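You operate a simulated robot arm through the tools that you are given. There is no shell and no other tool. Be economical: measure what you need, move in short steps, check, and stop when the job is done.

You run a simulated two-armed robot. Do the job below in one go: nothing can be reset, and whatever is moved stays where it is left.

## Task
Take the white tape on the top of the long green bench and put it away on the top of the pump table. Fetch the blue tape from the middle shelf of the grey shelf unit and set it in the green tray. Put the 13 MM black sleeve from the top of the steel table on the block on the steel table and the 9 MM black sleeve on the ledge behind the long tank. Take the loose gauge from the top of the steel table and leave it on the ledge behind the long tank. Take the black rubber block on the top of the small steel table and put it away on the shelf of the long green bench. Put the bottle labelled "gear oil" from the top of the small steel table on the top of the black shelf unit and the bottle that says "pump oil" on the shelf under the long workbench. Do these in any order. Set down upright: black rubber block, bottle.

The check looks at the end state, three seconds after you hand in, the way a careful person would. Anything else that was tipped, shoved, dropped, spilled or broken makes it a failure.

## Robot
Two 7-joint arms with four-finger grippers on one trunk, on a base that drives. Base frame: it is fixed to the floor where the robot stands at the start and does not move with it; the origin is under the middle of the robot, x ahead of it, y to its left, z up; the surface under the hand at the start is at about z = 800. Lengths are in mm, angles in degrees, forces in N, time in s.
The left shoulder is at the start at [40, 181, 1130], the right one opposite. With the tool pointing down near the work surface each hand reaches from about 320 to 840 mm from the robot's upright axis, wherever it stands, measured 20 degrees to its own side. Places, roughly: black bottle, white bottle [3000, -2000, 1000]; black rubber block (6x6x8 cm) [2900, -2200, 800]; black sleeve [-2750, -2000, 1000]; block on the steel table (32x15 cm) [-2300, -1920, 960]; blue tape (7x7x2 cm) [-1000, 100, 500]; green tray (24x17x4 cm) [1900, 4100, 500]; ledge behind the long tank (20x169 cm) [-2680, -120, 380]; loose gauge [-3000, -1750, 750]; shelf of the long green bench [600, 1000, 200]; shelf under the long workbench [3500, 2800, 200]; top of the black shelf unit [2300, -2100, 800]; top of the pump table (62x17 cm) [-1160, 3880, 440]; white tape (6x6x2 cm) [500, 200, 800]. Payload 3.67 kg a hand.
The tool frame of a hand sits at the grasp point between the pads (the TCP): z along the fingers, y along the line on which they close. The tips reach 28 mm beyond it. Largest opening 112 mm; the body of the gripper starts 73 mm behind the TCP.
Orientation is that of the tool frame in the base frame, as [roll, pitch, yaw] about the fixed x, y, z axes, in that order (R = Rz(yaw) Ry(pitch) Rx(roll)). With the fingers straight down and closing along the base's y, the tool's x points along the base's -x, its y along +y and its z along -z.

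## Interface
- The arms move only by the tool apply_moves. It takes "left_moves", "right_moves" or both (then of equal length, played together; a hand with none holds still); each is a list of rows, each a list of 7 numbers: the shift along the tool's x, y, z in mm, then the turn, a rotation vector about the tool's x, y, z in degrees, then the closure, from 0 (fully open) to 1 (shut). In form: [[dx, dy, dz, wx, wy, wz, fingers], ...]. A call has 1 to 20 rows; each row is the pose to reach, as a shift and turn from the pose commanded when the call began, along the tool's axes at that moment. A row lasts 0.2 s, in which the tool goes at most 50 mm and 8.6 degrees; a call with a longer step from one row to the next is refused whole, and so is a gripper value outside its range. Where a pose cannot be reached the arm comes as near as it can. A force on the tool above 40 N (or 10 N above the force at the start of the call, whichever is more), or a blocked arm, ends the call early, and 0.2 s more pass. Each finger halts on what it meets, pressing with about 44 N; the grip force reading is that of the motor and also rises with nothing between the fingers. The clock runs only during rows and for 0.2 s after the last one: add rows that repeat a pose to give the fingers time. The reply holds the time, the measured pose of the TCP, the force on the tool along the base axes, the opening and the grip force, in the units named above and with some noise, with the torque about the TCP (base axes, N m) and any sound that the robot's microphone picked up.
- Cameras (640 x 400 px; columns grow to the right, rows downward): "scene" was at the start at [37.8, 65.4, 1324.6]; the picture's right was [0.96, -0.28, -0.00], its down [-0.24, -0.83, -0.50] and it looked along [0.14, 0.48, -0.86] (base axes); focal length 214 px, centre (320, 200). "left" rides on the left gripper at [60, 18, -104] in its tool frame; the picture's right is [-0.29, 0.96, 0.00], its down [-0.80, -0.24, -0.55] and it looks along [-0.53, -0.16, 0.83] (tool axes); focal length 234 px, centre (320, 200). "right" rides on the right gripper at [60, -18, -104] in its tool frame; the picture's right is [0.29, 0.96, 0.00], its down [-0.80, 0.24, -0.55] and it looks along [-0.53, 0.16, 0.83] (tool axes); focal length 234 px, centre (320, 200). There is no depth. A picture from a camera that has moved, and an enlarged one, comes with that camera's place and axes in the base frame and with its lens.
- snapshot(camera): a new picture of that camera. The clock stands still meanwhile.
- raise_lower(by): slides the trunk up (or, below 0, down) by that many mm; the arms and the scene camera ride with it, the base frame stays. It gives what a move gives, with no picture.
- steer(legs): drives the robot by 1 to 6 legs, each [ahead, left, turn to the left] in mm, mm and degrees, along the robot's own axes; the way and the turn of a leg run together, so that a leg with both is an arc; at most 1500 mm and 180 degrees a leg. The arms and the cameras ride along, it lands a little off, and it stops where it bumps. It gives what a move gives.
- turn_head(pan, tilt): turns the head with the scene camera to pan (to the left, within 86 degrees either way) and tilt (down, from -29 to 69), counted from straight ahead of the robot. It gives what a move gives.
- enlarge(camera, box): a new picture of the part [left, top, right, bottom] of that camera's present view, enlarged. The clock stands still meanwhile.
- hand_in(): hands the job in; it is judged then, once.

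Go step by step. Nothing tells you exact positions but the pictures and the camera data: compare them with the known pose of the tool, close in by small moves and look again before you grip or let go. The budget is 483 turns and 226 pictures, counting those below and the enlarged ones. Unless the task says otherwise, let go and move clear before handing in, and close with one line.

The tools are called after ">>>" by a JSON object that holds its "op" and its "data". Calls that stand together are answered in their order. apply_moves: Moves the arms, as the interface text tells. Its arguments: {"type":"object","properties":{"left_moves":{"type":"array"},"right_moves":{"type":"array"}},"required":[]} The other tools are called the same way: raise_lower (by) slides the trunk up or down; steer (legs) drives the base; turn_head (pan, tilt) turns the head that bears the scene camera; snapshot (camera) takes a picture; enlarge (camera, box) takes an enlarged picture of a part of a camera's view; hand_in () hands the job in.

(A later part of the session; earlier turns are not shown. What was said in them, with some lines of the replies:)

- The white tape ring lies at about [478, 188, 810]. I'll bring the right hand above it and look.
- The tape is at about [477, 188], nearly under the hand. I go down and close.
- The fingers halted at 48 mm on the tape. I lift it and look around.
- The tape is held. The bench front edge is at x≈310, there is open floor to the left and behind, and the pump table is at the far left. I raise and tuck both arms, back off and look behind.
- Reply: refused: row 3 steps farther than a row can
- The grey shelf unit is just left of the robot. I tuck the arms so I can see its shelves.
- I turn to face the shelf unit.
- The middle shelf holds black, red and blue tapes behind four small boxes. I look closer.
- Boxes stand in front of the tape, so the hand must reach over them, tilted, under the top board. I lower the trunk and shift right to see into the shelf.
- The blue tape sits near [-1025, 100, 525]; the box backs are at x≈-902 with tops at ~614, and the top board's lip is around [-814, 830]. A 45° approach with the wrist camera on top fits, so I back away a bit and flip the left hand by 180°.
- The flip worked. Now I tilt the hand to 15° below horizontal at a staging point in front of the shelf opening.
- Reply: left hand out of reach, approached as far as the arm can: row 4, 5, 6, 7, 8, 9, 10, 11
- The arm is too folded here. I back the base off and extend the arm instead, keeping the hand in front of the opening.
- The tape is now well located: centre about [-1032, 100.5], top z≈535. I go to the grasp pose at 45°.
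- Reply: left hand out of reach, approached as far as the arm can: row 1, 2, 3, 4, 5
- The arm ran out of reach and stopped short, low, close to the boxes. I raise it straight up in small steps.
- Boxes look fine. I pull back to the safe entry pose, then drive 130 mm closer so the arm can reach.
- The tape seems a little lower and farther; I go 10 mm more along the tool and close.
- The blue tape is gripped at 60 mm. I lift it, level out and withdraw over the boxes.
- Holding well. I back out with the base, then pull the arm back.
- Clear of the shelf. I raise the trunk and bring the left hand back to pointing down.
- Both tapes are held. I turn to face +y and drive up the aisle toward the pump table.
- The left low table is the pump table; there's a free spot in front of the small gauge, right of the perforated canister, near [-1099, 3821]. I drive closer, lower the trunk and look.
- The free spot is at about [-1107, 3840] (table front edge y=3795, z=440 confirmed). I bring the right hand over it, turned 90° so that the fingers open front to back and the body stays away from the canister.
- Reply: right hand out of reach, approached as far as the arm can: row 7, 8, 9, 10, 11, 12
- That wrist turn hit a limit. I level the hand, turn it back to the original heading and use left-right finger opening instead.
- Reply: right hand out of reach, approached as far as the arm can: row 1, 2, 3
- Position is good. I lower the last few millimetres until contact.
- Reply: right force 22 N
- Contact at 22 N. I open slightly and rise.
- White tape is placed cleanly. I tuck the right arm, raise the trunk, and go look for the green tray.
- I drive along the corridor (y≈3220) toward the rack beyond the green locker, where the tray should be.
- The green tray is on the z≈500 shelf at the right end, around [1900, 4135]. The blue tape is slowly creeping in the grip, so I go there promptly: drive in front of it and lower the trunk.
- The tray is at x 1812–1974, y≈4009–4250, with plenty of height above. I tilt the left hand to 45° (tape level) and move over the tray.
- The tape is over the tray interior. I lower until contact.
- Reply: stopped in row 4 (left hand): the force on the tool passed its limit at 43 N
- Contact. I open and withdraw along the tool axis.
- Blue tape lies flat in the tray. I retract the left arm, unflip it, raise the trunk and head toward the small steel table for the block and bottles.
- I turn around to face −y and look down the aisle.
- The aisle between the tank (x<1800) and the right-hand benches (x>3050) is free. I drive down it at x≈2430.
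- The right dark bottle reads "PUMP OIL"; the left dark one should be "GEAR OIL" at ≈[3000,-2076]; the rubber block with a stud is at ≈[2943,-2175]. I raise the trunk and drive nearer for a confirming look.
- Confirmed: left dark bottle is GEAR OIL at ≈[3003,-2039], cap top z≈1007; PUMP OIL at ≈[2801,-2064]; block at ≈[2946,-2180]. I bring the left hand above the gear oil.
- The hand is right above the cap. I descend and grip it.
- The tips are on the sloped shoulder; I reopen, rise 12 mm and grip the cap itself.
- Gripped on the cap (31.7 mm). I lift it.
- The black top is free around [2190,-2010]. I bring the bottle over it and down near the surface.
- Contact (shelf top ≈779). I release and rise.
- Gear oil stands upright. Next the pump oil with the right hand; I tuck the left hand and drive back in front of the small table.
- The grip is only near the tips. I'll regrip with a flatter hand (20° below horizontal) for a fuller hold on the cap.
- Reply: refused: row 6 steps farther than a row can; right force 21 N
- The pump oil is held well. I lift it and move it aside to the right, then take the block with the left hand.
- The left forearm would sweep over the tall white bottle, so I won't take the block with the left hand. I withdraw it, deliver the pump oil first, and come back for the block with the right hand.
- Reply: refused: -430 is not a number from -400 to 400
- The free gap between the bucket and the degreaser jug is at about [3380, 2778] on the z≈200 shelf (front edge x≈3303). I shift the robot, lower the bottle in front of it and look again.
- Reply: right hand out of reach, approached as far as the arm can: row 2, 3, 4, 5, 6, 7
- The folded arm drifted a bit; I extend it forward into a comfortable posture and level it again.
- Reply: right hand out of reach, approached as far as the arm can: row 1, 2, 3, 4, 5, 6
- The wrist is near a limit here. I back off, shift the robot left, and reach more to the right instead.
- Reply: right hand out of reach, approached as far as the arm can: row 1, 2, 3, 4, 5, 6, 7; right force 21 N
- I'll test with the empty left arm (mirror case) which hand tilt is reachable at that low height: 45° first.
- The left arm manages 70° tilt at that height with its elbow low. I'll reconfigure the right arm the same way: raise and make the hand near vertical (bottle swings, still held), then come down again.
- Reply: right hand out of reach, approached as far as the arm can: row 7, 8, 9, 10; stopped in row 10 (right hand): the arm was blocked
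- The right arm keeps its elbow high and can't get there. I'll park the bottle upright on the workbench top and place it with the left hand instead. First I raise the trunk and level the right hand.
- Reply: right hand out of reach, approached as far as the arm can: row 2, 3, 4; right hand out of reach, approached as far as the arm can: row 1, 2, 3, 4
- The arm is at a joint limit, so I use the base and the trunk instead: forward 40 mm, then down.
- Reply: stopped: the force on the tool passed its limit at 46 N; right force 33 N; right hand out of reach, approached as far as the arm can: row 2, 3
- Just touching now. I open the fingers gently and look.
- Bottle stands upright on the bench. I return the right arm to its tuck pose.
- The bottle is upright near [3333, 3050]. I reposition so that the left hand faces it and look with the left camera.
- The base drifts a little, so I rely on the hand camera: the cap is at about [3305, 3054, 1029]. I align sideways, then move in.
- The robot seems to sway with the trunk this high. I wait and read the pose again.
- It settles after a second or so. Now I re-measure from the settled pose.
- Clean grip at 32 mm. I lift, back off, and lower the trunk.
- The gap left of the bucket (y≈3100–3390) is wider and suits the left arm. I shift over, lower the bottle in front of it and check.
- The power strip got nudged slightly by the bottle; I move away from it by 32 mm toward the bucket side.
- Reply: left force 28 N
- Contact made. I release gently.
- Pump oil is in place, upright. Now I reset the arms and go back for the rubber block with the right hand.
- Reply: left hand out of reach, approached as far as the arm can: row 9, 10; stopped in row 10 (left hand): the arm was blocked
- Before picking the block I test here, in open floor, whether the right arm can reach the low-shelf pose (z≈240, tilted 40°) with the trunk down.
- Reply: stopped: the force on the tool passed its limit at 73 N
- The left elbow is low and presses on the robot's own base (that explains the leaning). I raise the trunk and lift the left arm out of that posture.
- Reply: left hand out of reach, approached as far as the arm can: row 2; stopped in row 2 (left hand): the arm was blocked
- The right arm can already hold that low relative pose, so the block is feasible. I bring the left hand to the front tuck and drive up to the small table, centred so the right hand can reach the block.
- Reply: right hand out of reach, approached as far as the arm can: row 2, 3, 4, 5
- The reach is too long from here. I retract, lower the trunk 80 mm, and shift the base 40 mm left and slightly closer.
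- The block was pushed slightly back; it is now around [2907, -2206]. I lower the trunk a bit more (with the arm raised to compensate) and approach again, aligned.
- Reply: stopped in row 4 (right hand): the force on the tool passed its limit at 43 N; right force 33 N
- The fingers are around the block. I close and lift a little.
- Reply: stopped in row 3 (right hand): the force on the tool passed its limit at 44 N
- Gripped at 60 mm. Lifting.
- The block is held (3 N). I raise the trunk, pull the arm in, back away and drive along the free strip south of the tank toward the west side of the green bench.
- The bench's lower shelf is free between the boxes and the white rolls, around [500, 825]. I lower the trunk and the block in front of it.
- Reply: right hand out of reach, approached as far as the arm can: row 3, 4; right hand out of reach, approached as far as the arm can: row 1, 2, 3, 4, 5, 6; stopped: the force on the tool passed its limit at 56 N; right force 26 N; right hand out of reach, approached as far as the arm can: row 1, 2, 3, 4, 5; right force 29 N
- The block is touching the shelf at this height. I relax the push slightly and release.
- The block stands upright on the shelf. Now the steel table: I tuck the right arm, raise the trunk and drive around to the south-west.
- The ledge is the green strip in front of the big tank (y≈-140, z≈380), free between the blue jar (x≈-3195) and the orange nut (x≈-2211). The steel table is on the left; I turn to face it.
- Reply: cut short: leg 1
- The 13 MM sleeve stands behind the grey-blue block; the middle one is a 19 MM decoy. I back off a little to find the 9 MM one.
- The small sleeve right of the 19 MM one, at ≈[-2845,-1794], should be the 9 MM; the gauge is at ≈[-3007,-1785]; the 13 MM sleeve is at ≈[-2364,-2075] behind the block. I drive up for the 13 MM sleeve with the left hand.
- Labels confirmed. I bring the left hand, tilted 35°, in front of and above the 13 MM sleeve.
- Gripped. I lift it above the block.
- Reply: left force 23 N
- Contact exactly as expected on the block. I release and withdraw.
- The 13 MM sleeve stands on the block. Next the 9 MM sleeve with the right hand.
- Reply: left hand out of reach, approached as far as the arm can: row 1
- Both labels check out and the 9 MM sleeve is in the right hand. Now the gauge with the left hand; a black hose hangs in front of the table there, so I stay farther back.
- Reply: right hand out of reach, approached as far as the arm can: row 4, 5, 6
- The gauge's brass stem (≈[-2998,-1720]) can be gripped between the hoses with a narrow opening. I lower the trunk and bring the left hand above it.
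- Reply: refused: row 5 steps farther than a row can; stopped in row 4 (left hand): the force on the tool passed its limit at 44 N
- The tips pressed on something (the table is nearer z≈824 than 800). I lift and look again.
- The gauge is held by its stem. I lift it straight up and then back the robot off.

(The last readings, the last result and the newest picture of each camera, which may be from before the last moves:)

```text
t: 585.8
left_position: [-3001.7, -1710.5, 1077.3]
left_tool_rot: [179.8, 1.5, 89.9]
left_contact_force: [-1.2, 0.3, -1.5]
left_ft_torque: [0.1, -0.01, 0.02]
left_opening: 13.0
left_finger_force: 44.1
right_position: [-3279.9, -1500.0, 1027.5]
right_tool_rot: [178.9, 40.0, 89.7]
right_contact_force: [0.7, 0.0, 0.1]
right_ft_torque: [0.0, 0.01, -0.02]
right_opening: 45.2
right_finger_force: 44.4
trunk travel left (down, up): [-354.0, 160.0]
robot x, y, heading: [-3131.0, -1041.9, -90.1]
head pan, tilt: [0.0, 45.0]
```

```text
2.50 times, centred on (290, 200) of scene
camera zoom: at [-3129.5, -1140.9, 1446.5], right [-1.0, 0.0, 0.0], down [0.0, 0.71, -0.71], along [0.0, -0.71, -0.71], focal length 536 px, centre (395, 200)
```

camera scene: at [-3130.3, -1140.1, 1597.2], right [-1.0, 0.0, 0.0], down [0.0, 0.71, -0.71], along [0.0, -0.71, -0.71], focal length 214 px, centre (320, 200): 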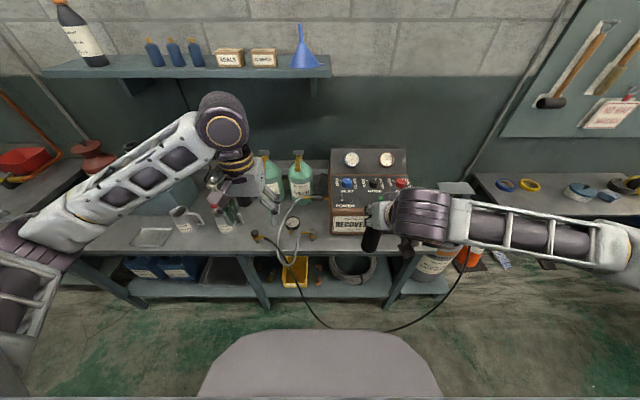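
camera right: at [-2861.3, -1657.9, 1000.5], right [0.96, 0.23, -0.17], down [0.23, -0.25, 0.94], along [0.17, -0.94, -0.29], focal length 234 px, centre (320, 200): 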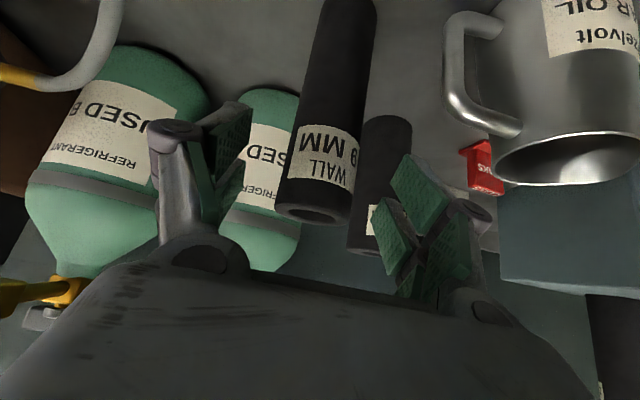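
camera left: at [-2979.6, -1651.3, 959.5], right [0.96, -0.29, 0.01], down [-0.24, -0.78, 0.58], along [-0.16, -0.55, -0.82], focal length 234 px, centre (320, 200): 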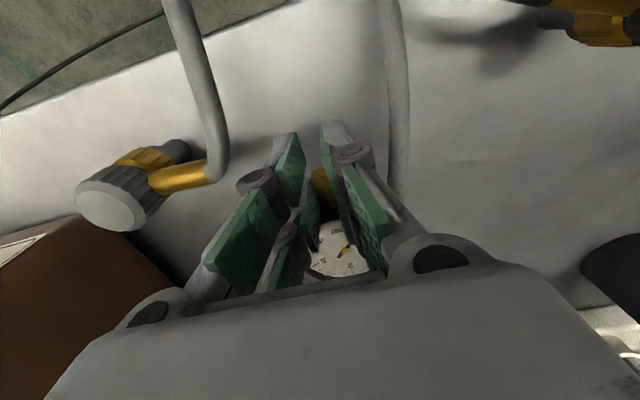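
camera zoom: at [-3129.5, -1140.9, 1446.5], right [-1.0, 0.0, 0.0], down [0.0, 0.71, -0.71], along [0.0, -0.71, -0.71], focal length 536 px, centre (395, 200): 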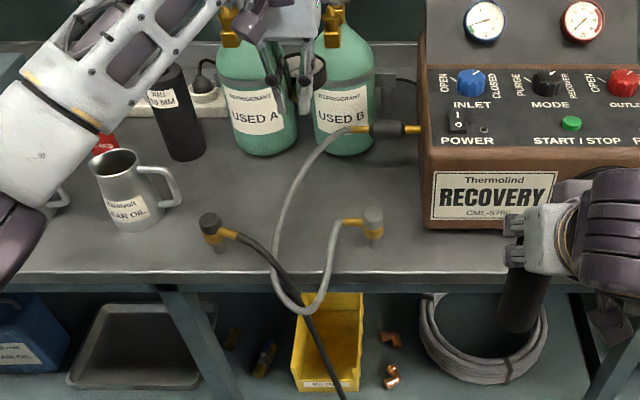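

>>> {"op": "apply_moves", "data": {"left_moves": [[40, 5, -10, 0, 0, 0, 1.0], [80, 10, -20, 0, 0, 0, 1.0], [120, 20, -30, 0, 0, 0, 1.0], [160, 30, -40, 0, 0, 0, 1.0], [200, 40, -50, 0, 0, 0, 1.0], [200, 40, -50, 0, 0, 0, 1.0]]}}

>>> {"op": "steer", "data": {"legs": [[-180, 0, 0], [0, 0, 180], [0, -380, 0]]}}

>>> {"op": "turn_head", "data": {"pan": 0, "tilt": 42}}

>>> {"op": "snapshot", "data": {"camera": "scene"}}

```text
t: 587.2
left_position: [-2963.7, -1507.6, 1120.4]
left_tool_rot: [179.7, 1.6, 89.9]
left_contact_force: [-0.4, -0.7, -1.9]
left_ft_torque: [0.11, -0.03, -0.03]
left_opening: 12.8
left_finger_force: 44.2
right_position: [-3279.4, -1500.1, 1027.8]
right_tool_rot: [178.7, 39.8, 89.5]
right_contact_force: [-0.1, -1.0, 0.0]
right_ft_torque: [0.03, -0.01, -0.01]
right_opening: 45.4
right_finger_force: 43.8
trunk travel left (down, up): [-354.0, 160.0]
robot x, y, heading: [-3126.8, -1037.5, -89.9]
head pan, tilt: [0.0, 45.0]
```

```text
t: 599.1
left_position: [-2933.9, -382.8, 1121.2]
left_tool_rot: [179.8, 1.6, -87.4]
left_contact_force: [-0.5, -0.2, -1.8]
left_ft_torque: [-0.09, 0.04, 0.04]
left_opening: 12.5
left_finger_force: 44.0
right_position: [-2616.8, -371.4, 1027.7]
right_tool_rot: [178.9, 40.1, -87.8]
right_contact_force: [0.2, 0.0, -0.7]
right_ft_torque: [0.03, 0.0, 0.01]
right_opening: 45.3
right_finger_force: 43.7
trunk travel left (down, up): [-354.0, 160.0]
robot x, y, heading: [-2746.6, -843.2, 93.1]
head pan, tilt: [0.0, 45.0]
```

```text
t: 599.7
left_position: [-2933.4, -381.1, 1120.9]
left_tool_rot: [179.7, 1.7, -87.3]
left_contact_force: [-0.5, 0.0, -1.0]
left_ft_torque: [-0.08, 0.0, 0.01]
left_opening: 12.6
left_finger_force: 44.1
right_position: [-2616.8, -372.7, 1026.8]
right_tool_rot: [178.8, 40.0, -87.7]
right_contact_force: [-0.1, 0.0, -0.7]
right_ft_torque: [0.04, -0.01, 0.0]
right_opening: 45.5
right_finger_force: 44.3
trunk travel left (down, up): [-354.0, 160.0]
robot x, y, heading: [-2745.7, -839.6, 92.8]
head pan, tilt: [0.0, 42.0]
```

```text
28 pictures are left
camera scene: at [-2751.9, -735.6, 1450.9], right [1.0, 0.05, 0.0], down [0.03, -0.67, -0.74], along [-0.04, 0.74, -0.67], focal length 214 px, centre (320, 200)
```

scene: 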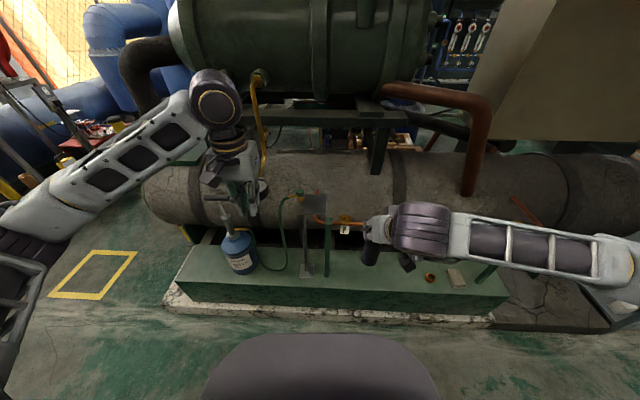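

>>> {"op": "enlarge", "data": {"camera": "scene", "box": [170, 190, 510, 320]}}

```text
1.88 times, centred on (340, 255) of scene
camera zoom: at [-2751.9, -735.6, 1450.9], right [1.0, 0.05, 0.0], down [0.03, -0.67, -0.74], along [-0.04, 0.74, -0.67], focal length 404 px, centre (282, 96)
```

zoom: 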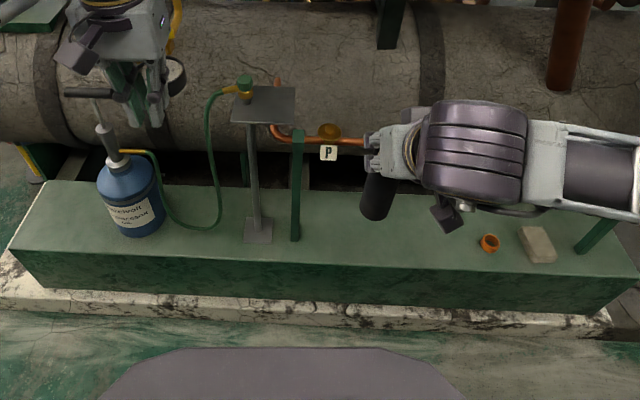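

The ledge is free between the green post and the orange nut (x≈-2620…-2260, y≈-214…-27). Sleeve goes to about [-2400,-140], gauge to about [-2560,-150]. I align, lower the trunk and reach with the right hand.

>>> {"op": "steer", "data": {"legs": [[60, -190, -2.8]]}}

>>> {"op": "raise_lower", "data": {"by": -250}}

>>> {"op": "snapshot", "data": {"camera": "scene"}}

```text
t: 601.3
left_position: [-2724.4, -307.7, 1120.4]
left_tool_rot: [179.8, 1.6, -90.3]
left_contact_force: [0.4, 0.3, -1.2]
left_ft_torque: [-0.14, 0.01, 0.0]
left_opening: 12.6
left_finger_force: 44.0
right_position: [-2408.4, -315.9, 1027.9]
right_tool_rot: [178.8, 40.0, -90.6]
right_contact_force: [-0.8, 0.6, 0.2]
right_ft_torque: [-0.01, 0.02, -0.01]
right_opening: 45.4
right_finger_force: 44.1
trunk travel left (down, up): [-354.0, 160.0]
robot x, y, heading: [-2560.3, -776.7, 89.8]
head pan, tilt: [0.0, 42.0]
```

```text
t: 603.9
left_position: [-2725.1, -308.1, 871.4]
left_tool_rot: [179.7, 1.7, -90.3]
left_contact_force: [0.1, 0.3, -1.3]
left_ft_torque: [-0.09, 0.0, 0.02]
left_opening: 12.5
left_finger_force: 43.6
right_position: [-2408.2, -315.2, 777.7]
right_tool_rot: [178.7, 40.0, -90.5]
right_contact_force: [0.9, 0.1, 0.0]
right_ft_torque: [0.0, -0.01, 0.02]
right_opening: 45.2
right_finger_force: 43.5
trunk travel left (down, up): [-104.0, 410.0]
robot x, y, heading: [-2563.1, -778.9, 89.6]
head pan, tilt: [0.0, 42.0]
```

```text
26 pictures are left
camera scene: at [-2562.1, -670.9, 1201.2], right [1.0, 0.0, 0.0], down [0.0, -0.67, -0.74], along [0.0, 0.74, -0.67], focal length 214 px, centre (320, 200)
```

scene: 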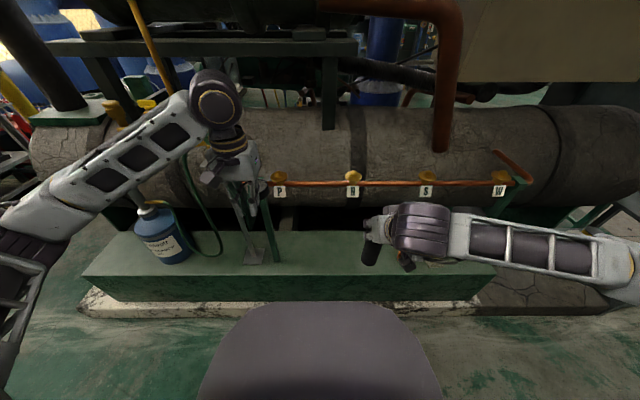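

>>> {"op": "apply_moves", "data": {"right_moves": [[1, -1, 40, 0, 0, 0, 0.8], [3, -2, 80, 0, 0, 0, 0.8], [4, -4, 120, 0, 0, 0, 0.8], [6, -5, 160, 0, 0, 0, 0.8], [7, -6, 200, 0, 0, 0, 0.8], [9, -7, 240, 0, 0, 0, 0.8], [10, -8, 270, 0, 0, 0, 0.8], [10, -8, 270, 0, 0, 0, 0.8]]}}

>>> {"op": "enlarge", "data": {"camera": "scene", "box": [250, 150, 450, 310]}}

```text
t: 605.6
left_position: [-2723.3, -308.1, 872.1]
left_tool_rot: [179.7, 1.6, -90.2]
left_contact_force: [0.1, -1.2, -0.6]
left_ft_torque: [-0.13, -0.02, 0.0]
left_opening: 12.3
left_finger_force: 43.6
right_position: [-2405.7, -150.9, 564.8]
right_tool_rot: [178.7, 40.0, -90.7]
right_contact_force: [0.3, -0.2, 0.8]
right_ft_torque: [0.01, -0.01, 0.0]
right_opening: 45.2
right_finger_force: 44.2
trunk travel left (down, up): [-104.0, 410.0]
robot x, y, heading: [-2561.8, -774.9, 89.8]
head pan, tilt: [0.0, 42.0]
```

```text
2.50 times, centred on (350, 230) of scene
camera zoom: at [-2562.1, -671.0, 1201.1], right [1.0, 0.0, 0.0], down [0.0, -0.67, -0.74], along [0.0, 0.74, -0.67], focal length 536 px, centre (245, 125)
```

zoom: 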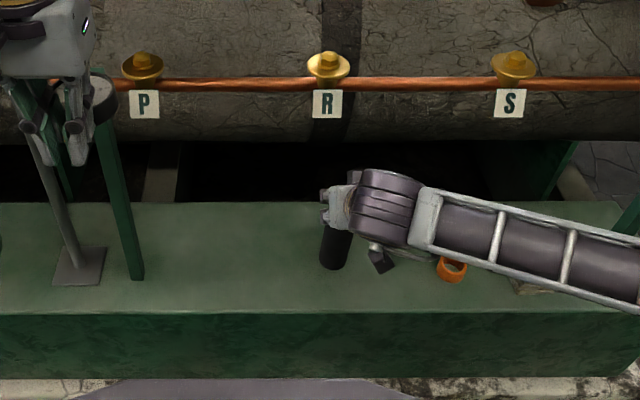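

>>> {"op": "apply_moves", "data": {"right_moves": [[8, 0, 10, 0, 0, 0, 0.8], [16, 0, 19, 0, 0, 0, 0.8], [20, 0, 24, 0, 0, 0, 0.8], [24, 0, 28, 0, 0, 0, 0.8], [27, 0, 32, 0, 0, 0, 0.8], [27, 0, 32, 0, 0, 0, 0.8]]}}

```text
t: 607.0
left_position: [-2725.8, -310.4, 873.3]
left_tool_rot: [179.9, 1.7, -90.3]
left_contact_force: [0.0, -0.3, -1.6]
left_ft_torque: [-0.1, -0.01, 0.02]
left_opening: 12.6
left_finger_force: 43.0
right_position: [-2407.9, -149.0, 527.6]
right_tool_rot: [178.7, 40.6, -90.6]
right_contact_force: [1.0, -6.2, 36.7]
right_ft_torque: [-0.23, -0.58, -0.1]
right_opening: 45.2
right_finger_force: 44.1
trunk travel left (down, up): [-104.0, 410.0]
robot x, y, heading: [-2558.1, -776.4, 90.0]
head pan, tilt: [0.0, 42.0]
```

Contact on the ledge at the expected height. I ease off, release and withdraw.

>>> {"op": "apply_moves", "data": {"right_moves": [[-3, 0, -4, 0, 0, 0, 0.75], [-3, 0, -4, 0, 0, 0, 0.55], [-3, 0, -4, 0, 0, 0, 0.4], [-3, 0, -4, 0, 0, 0, 0.25], [-3, 0, -34, 0, 0, 0, 0.2], [-3, 0, -74, 0, 0, 0, 0.2], [-3, 0, -120, 0, 0, 0, 0.2], [-3, 0, -165, 0, 0, 0, 0.2], [-3, 0, -210, 0, 0, 0, 0.2]]}}

>>> {"op": "enlarge", "data": {"camera": "scene", "box": [250, 150, 450, 310]}}

```text
t: 609.0
left_position: [-2724.1, -308.8, 871.8]
left_tool_rot: [179.7, 1.7, -90.3]
left_contact_force: [-0.5, -0.2, -1.2]
left_ft_torque: [-0.06, 0.05, 0.02]
left_opening: 12.4
left_finger_force: 44.3
right_position: [-2402.0, -284.2, 685.0]
right_tool_rot: [178.8, 39.9, -90.6]
right_contact_force: [0.5, 0.8, -0.4]
right_ft_torque: [0.02, 0.0, 0.03]
right_opening: 89.7
right_finger_force: 0.2
trunk travel left (down, up): [-104.0, 410.0]
robot x, y, heading: [-2560.3, -774.4, 89.9]
head pan, tilt: [0.0, 42.0]
```

```text
2.50 times, centred on (350, 230) of scene
camera zoom: at [-2562.1, -671.5, 1201.2], right [1.0, 0.0, 0.0], down [0.0, -0.67, -0.74], along [0.0, 0.74, -0.67], focal length 536 px, centre (245, 125)
```

zoom: 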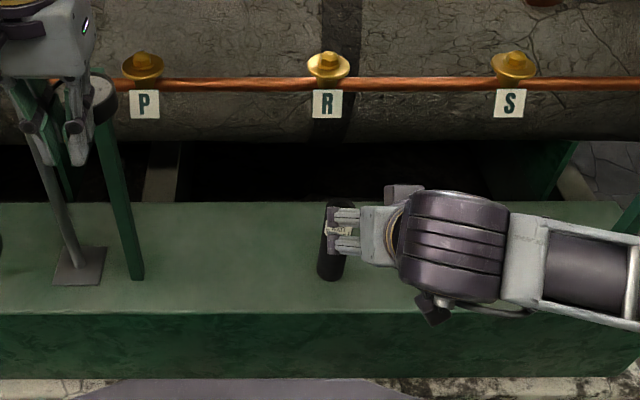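

The 9 MM sleeve stands on the ledge. Now the gauge: I shift right so the left hand is over the free middle part.

>>> {"op": "steer", "data": {"legs": [[0, -135, 0]]}}

>>> {"op": "apply_moves", "data": {"left_moves": [[-10, 0, 45, 0, 0, 0, 1.0], [-20, 0, 90, 0, 0, 0, 1.0], [-30, 0, 135, 0, 0, 0, 1.0], [-45, 0, 180, 0, 0, 0, 1.0], [-60, 0, 225, 0, 0, 0, 1.0], [-75, 0, 270, 0, 0, 0, 1.0], [-90, 0, 315, 0, 0, 0, 1.0], [-110, 0, 355, 0, 0, 0, 1.0], [-118, 0, 375, 0, 0, 0, 1.0], [-118, 0, 375, 0, 0, 0, 1.0]]}}

>>> {"op": "snapshot", "data": {"camera": "left"}}

>>> {"op": "enlarge", "data": {"camera": "scene", "box": [200, 150, 400, 310]}}

```text
t: 610.4
left_position: [-2585.6, -308.0, 873.3]
left_tool_rot: [179.7, 1.5, -90.3]
left_contact_force: [-0.1, 0.0, -0.7]
left_ft_torque: [-0.1, 0.02, 0.01]
left_opening: 12.4
left_finger_force: 44.0
right_position: [-2263.3, -282.7, 684.4]
right_tool_rot: [178.7, 40.0, -90.5]
right_contact_force: [-0.3, -0.2, 0.6]
right_ft_torque: [0.03, 0.04, 0.01]
right_opening: 89.4
right_finger_force: 0.0
trunk travel left (down, up): [-104.0, 410.0]
robot x, y, heading: [-2420.7, -775.7, 89.9]
head pan, tilt: [0.0, 42.0]
```

```text
t: 612.6
left_position: [-2588.2, -179.8, 501.6]
left_tool_rot: [179.7, 1.6, -90.3]
left_contact_force: [0.5, 0.6, -1.6]
left_ft_torque: [-0.1, -0.01, 0.01]
left_opening: 13.1
left_finger_force: 44.0
right_position: [-2264.1, -282.6, 684.5]
right_tool_rot: [178.8, 39.9, -90.5]
right_contact_force: [0.5, 0.4, 0.1]
right_ft_torque: [-0.01, 0.0, 0.01]
right_opening: 89.6
right_finger_force: 0.1
trunk travel left (down, up): [-104.0, 410.0]
robot x, y, heading: [-2422.8, -778.6, 89.9]
head pan, tilt: [0.0, 42.0]
```

```text
23 pictures are left
camera left: at [-2606.1, -242.9, 603.7], right [-0.96, 0.29, 0.01], down [0.25, 0.78, 0.58], along [0.16, 0.55, -0.82], focal length 234 px, centre (320, 200)
```

left: 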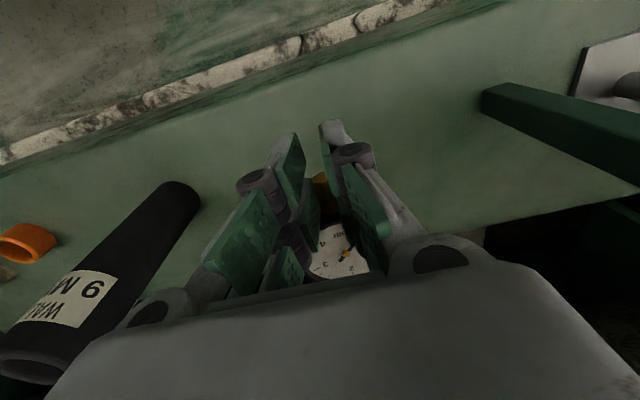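

```text
2.50 times, centred on (300, 230) of scene
camera zoom: at [-2423.3, -671.3, 1201.1], right [1.0, 0.0, 0.0], down [0.0, -0.67, -0.74], along [0.0, 0.74, -0.67], focal length 536 px, centre (370, 125)
```

zoom: 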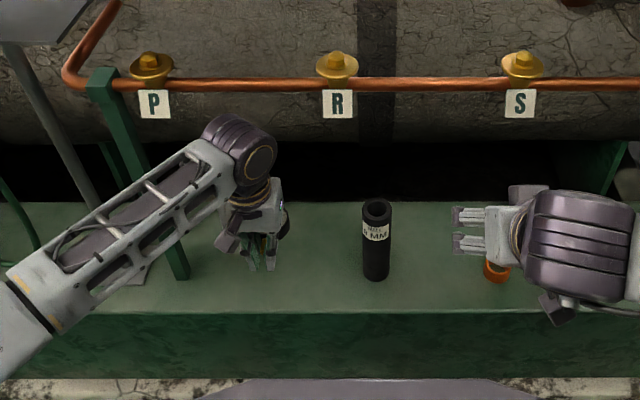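

>>> {"op": "apply_moves", "data": {"left_moves": [[0, 0, 35, 0, 0, 0, 1.0], [0, 0, 65, 0, 0, 0, 1.0], [0, 0, 75, 0, 0, 0, 1.0], [0, 0, 75, 0, 0, 0, 1.0]]}}

>>> {"op": "apply_moves", "data": {"left_moves": [[0, 0, 4, 0, 0, 0, 1.0], [0, 0, 8, 0, 0, 0, 1.0], [0, 0, 12, 0, 0, 0, 1.0], [0, 0, 16, 0, 0, 0, 1.0], [0, 0, 16, 0, 0, 0, 1.0]]}}

>>> {"op": "snapshot", "data": {"camera": "left"}}

```text
t: 613.6
left_position: [-2588.0, -178.4, 424.5]
left_tool_rot: [179.7, 1.5, -90.3]
left_contact_force: [0.0, -0.4, -1.7]
left_ft_torque: [-0.11, 0.02, 0.04]
left_opening: 12.6
left_finger_force: 43.7
right_position: [-2263.8, -284.1, 684.0]
right_tool_rot: [178.7, 39.9, -90.5]
right_contact_force: [-0.7, -0.9, -0.2]
right_ft_torque: [-0.03, 0.01, 0.02]
right_opening: 89.7
right_finger_force: 0.0
trunk travel left (down, up): [-104.0, 410.0]
robot x, y, heading: [-2418.7, -775.3, 90.1]
head pan, tilt: [0.0, 42.0]
```

```text
t: 614.8
left_position: [-2587.1, -176.5, 410.9]
left_tool_rot: [179.8, 1.9, -90.3]
left_contact_force: [1.2, -1.8, 10.2]
left_ft_torque: [0.95, 0.08, -0.1]
left_opening: 12.2
left_finger_force: 43.9
right_position: [-2262.8, -283.6, 685.7]
right_tool_rot: [178.9, 40.0, -90.7]
right_contact_force: [-0.6, -0.3, 0.3]
right_ft_torque: [0.01, 0.02, -0.03]
right_opening: 89.6
right_finger_force: 0.0
trunk travel left (down, up): [-104.0, 410.0]
robot x, y, heading: [-2422.0, -777.7, 89.9]
head pan, tilt: [0.0, 42.0]
```

```text
21 pictures are left
camera left: at [-2604.9, -239.5, 513.1], right [-0.96, 0.29, 0.01], down [0.25, 0.78, 0.58], along [0.16, 0.56, -0.82], focal length 234 px, centre (320, 200)
```

left: 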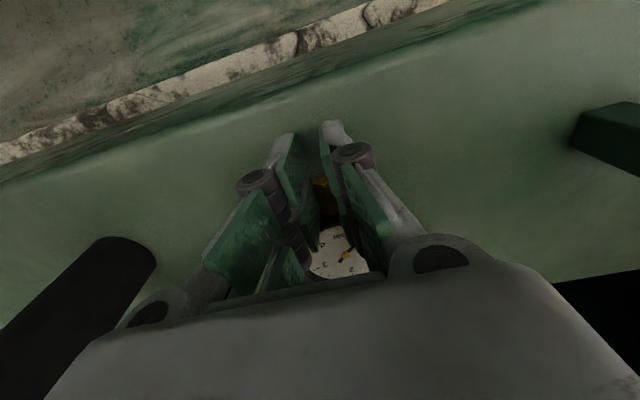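

Contact. I release the stem and rise.

>>> {"op": "apply_moves", "data": {"left_moves": [[0, 0, 0, 0, 0, 0, 0.9], [0, 0, 0, 0, 0, 0, 0.8], [0, 0, 0, 0, 0, 0, 0.65], [0, 0, 0, 0, 0, 0, 0.65], [0, 0, -30, 0, 0, 0, 0.65], [5, 0, -75, 0, 0, 0, 0.65], [10, 0, -120, 0, 0, 0, 0.65], [20, 0, -165, 0, 0, 0, 0.65], [30, 0, -210, 0, 0, 0, 0.65], [45, 0, -255, 0, 0, 0, 0.65], [70, 0, -295, 0, 0, 0, 0.65], [100, 0, -330, 0, 0, 0, 0.65]]}}

>>> {"op": "enlarge", "data": {"camera": "scene", "box": [200, 150, 400, 310]}}

```text
t: 617.4
left_position: [-2587.7, -287.3, 736.5]
left_tool_rot: [179.7, 1.6, -90.3]
left_contact_force: [-0.2, 0.0, -0.1]
left_ft_torque: [0.05, 0.02, -0.02]
left_opening: 39.2
left_finger_force: 0.1
right_position: [-2263.9, -283.6, 685.0]
right_tool_rot: [178.8, 39.9, -90.5]
right_contact_force: [-0.1, 0.2, -0.1]
right_ft_torque: [-0.01, 0.03, -0.01]
right_opening: 89.6
right_finger_force: 0.1
trunk travel left (down, up): [-104.0, 410.0]
robot x, y, heading: [-2421.6, -779.5, 89.6]
head pan, tilt: [0.0, 42.0]
```

```text
2.50 times, centred on (300, 230) of scene
camera zoom: at [-2423.4, -672.0, 1201.2], right [1.0, 0.0, 0.0], down [0.0, -0.67, -0.74], along [0.0, 0.74, -0.67], focal length 536 px, centre (370, 125)
```

zoom: 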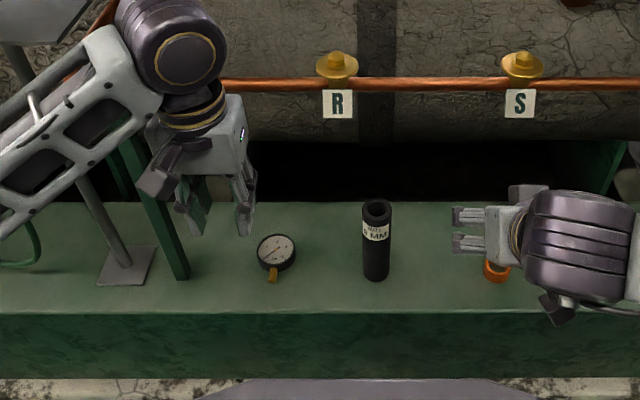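

Everything is placed; I back clear of the ledge with both hands.

>>> {"op": "steer", "data": {"legs": [[-250, 0, 0]]}}

>>> {"op": "snapshot", "data": {"camera": "scene"}}

```text
t: 619.2
left_position: [-2587.1, -536.1, 736.7]
left_tool_rot: [179.6, 1.7, -90.2]
left_contact_force: [-0.2, -0.4, 0.7]
left_ft_torque: [0.05, 0.03, -0.05]
left_opening: 39.3
left_finger_force: 0.0
right_position: [-2264.7, -535.4, 685.4]
right_tool_rot: [178.9, 40.0, -90.5]
right_contact_force: [0.6, 0.5, 0.0]
right_ft_torque: [0.0, -0.01, 0.0]
right_opening: 89.6
right_finger_force: 0.0
trunk travel left (down, up): [-104.0, 410.0]
robot x, y, heading: [-2421.3, -1025.1, 89.7]
head pan, tilt: [0.0, 42.0]
```

```text
19 pictures are left
camera scene: at [-2423.8, -923.3, 1201.2], right [1.0, 0.0, 0.0], down [0.0, -0.67, -0.74], along [0.0, 0.74, -0.67], focal length 214 px, centre (320, 200)
```

scene: 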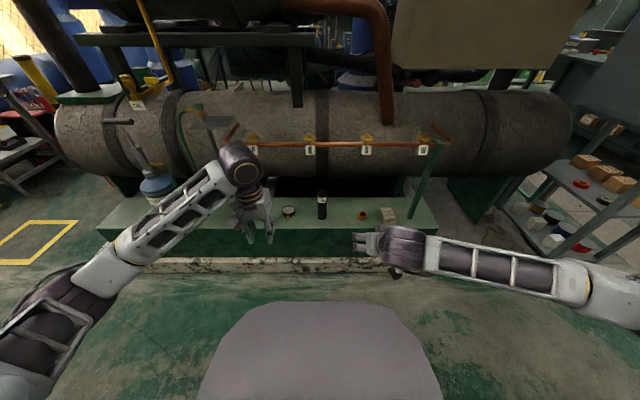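

The sleeve and the gauge rest on the ledge and the robot is clear, so I hand in.

>>> {"op": "hand_in", "data": {}}

```text
The job is handed in.
```

All eight items are where the task asked and the job is handed in. The bottles and the rubber block are standing upright, but I nudged the power strip on the workbench shelf by about 9 mm and may have shifted two small boxes on the grey shelf unit by a few millimetres.
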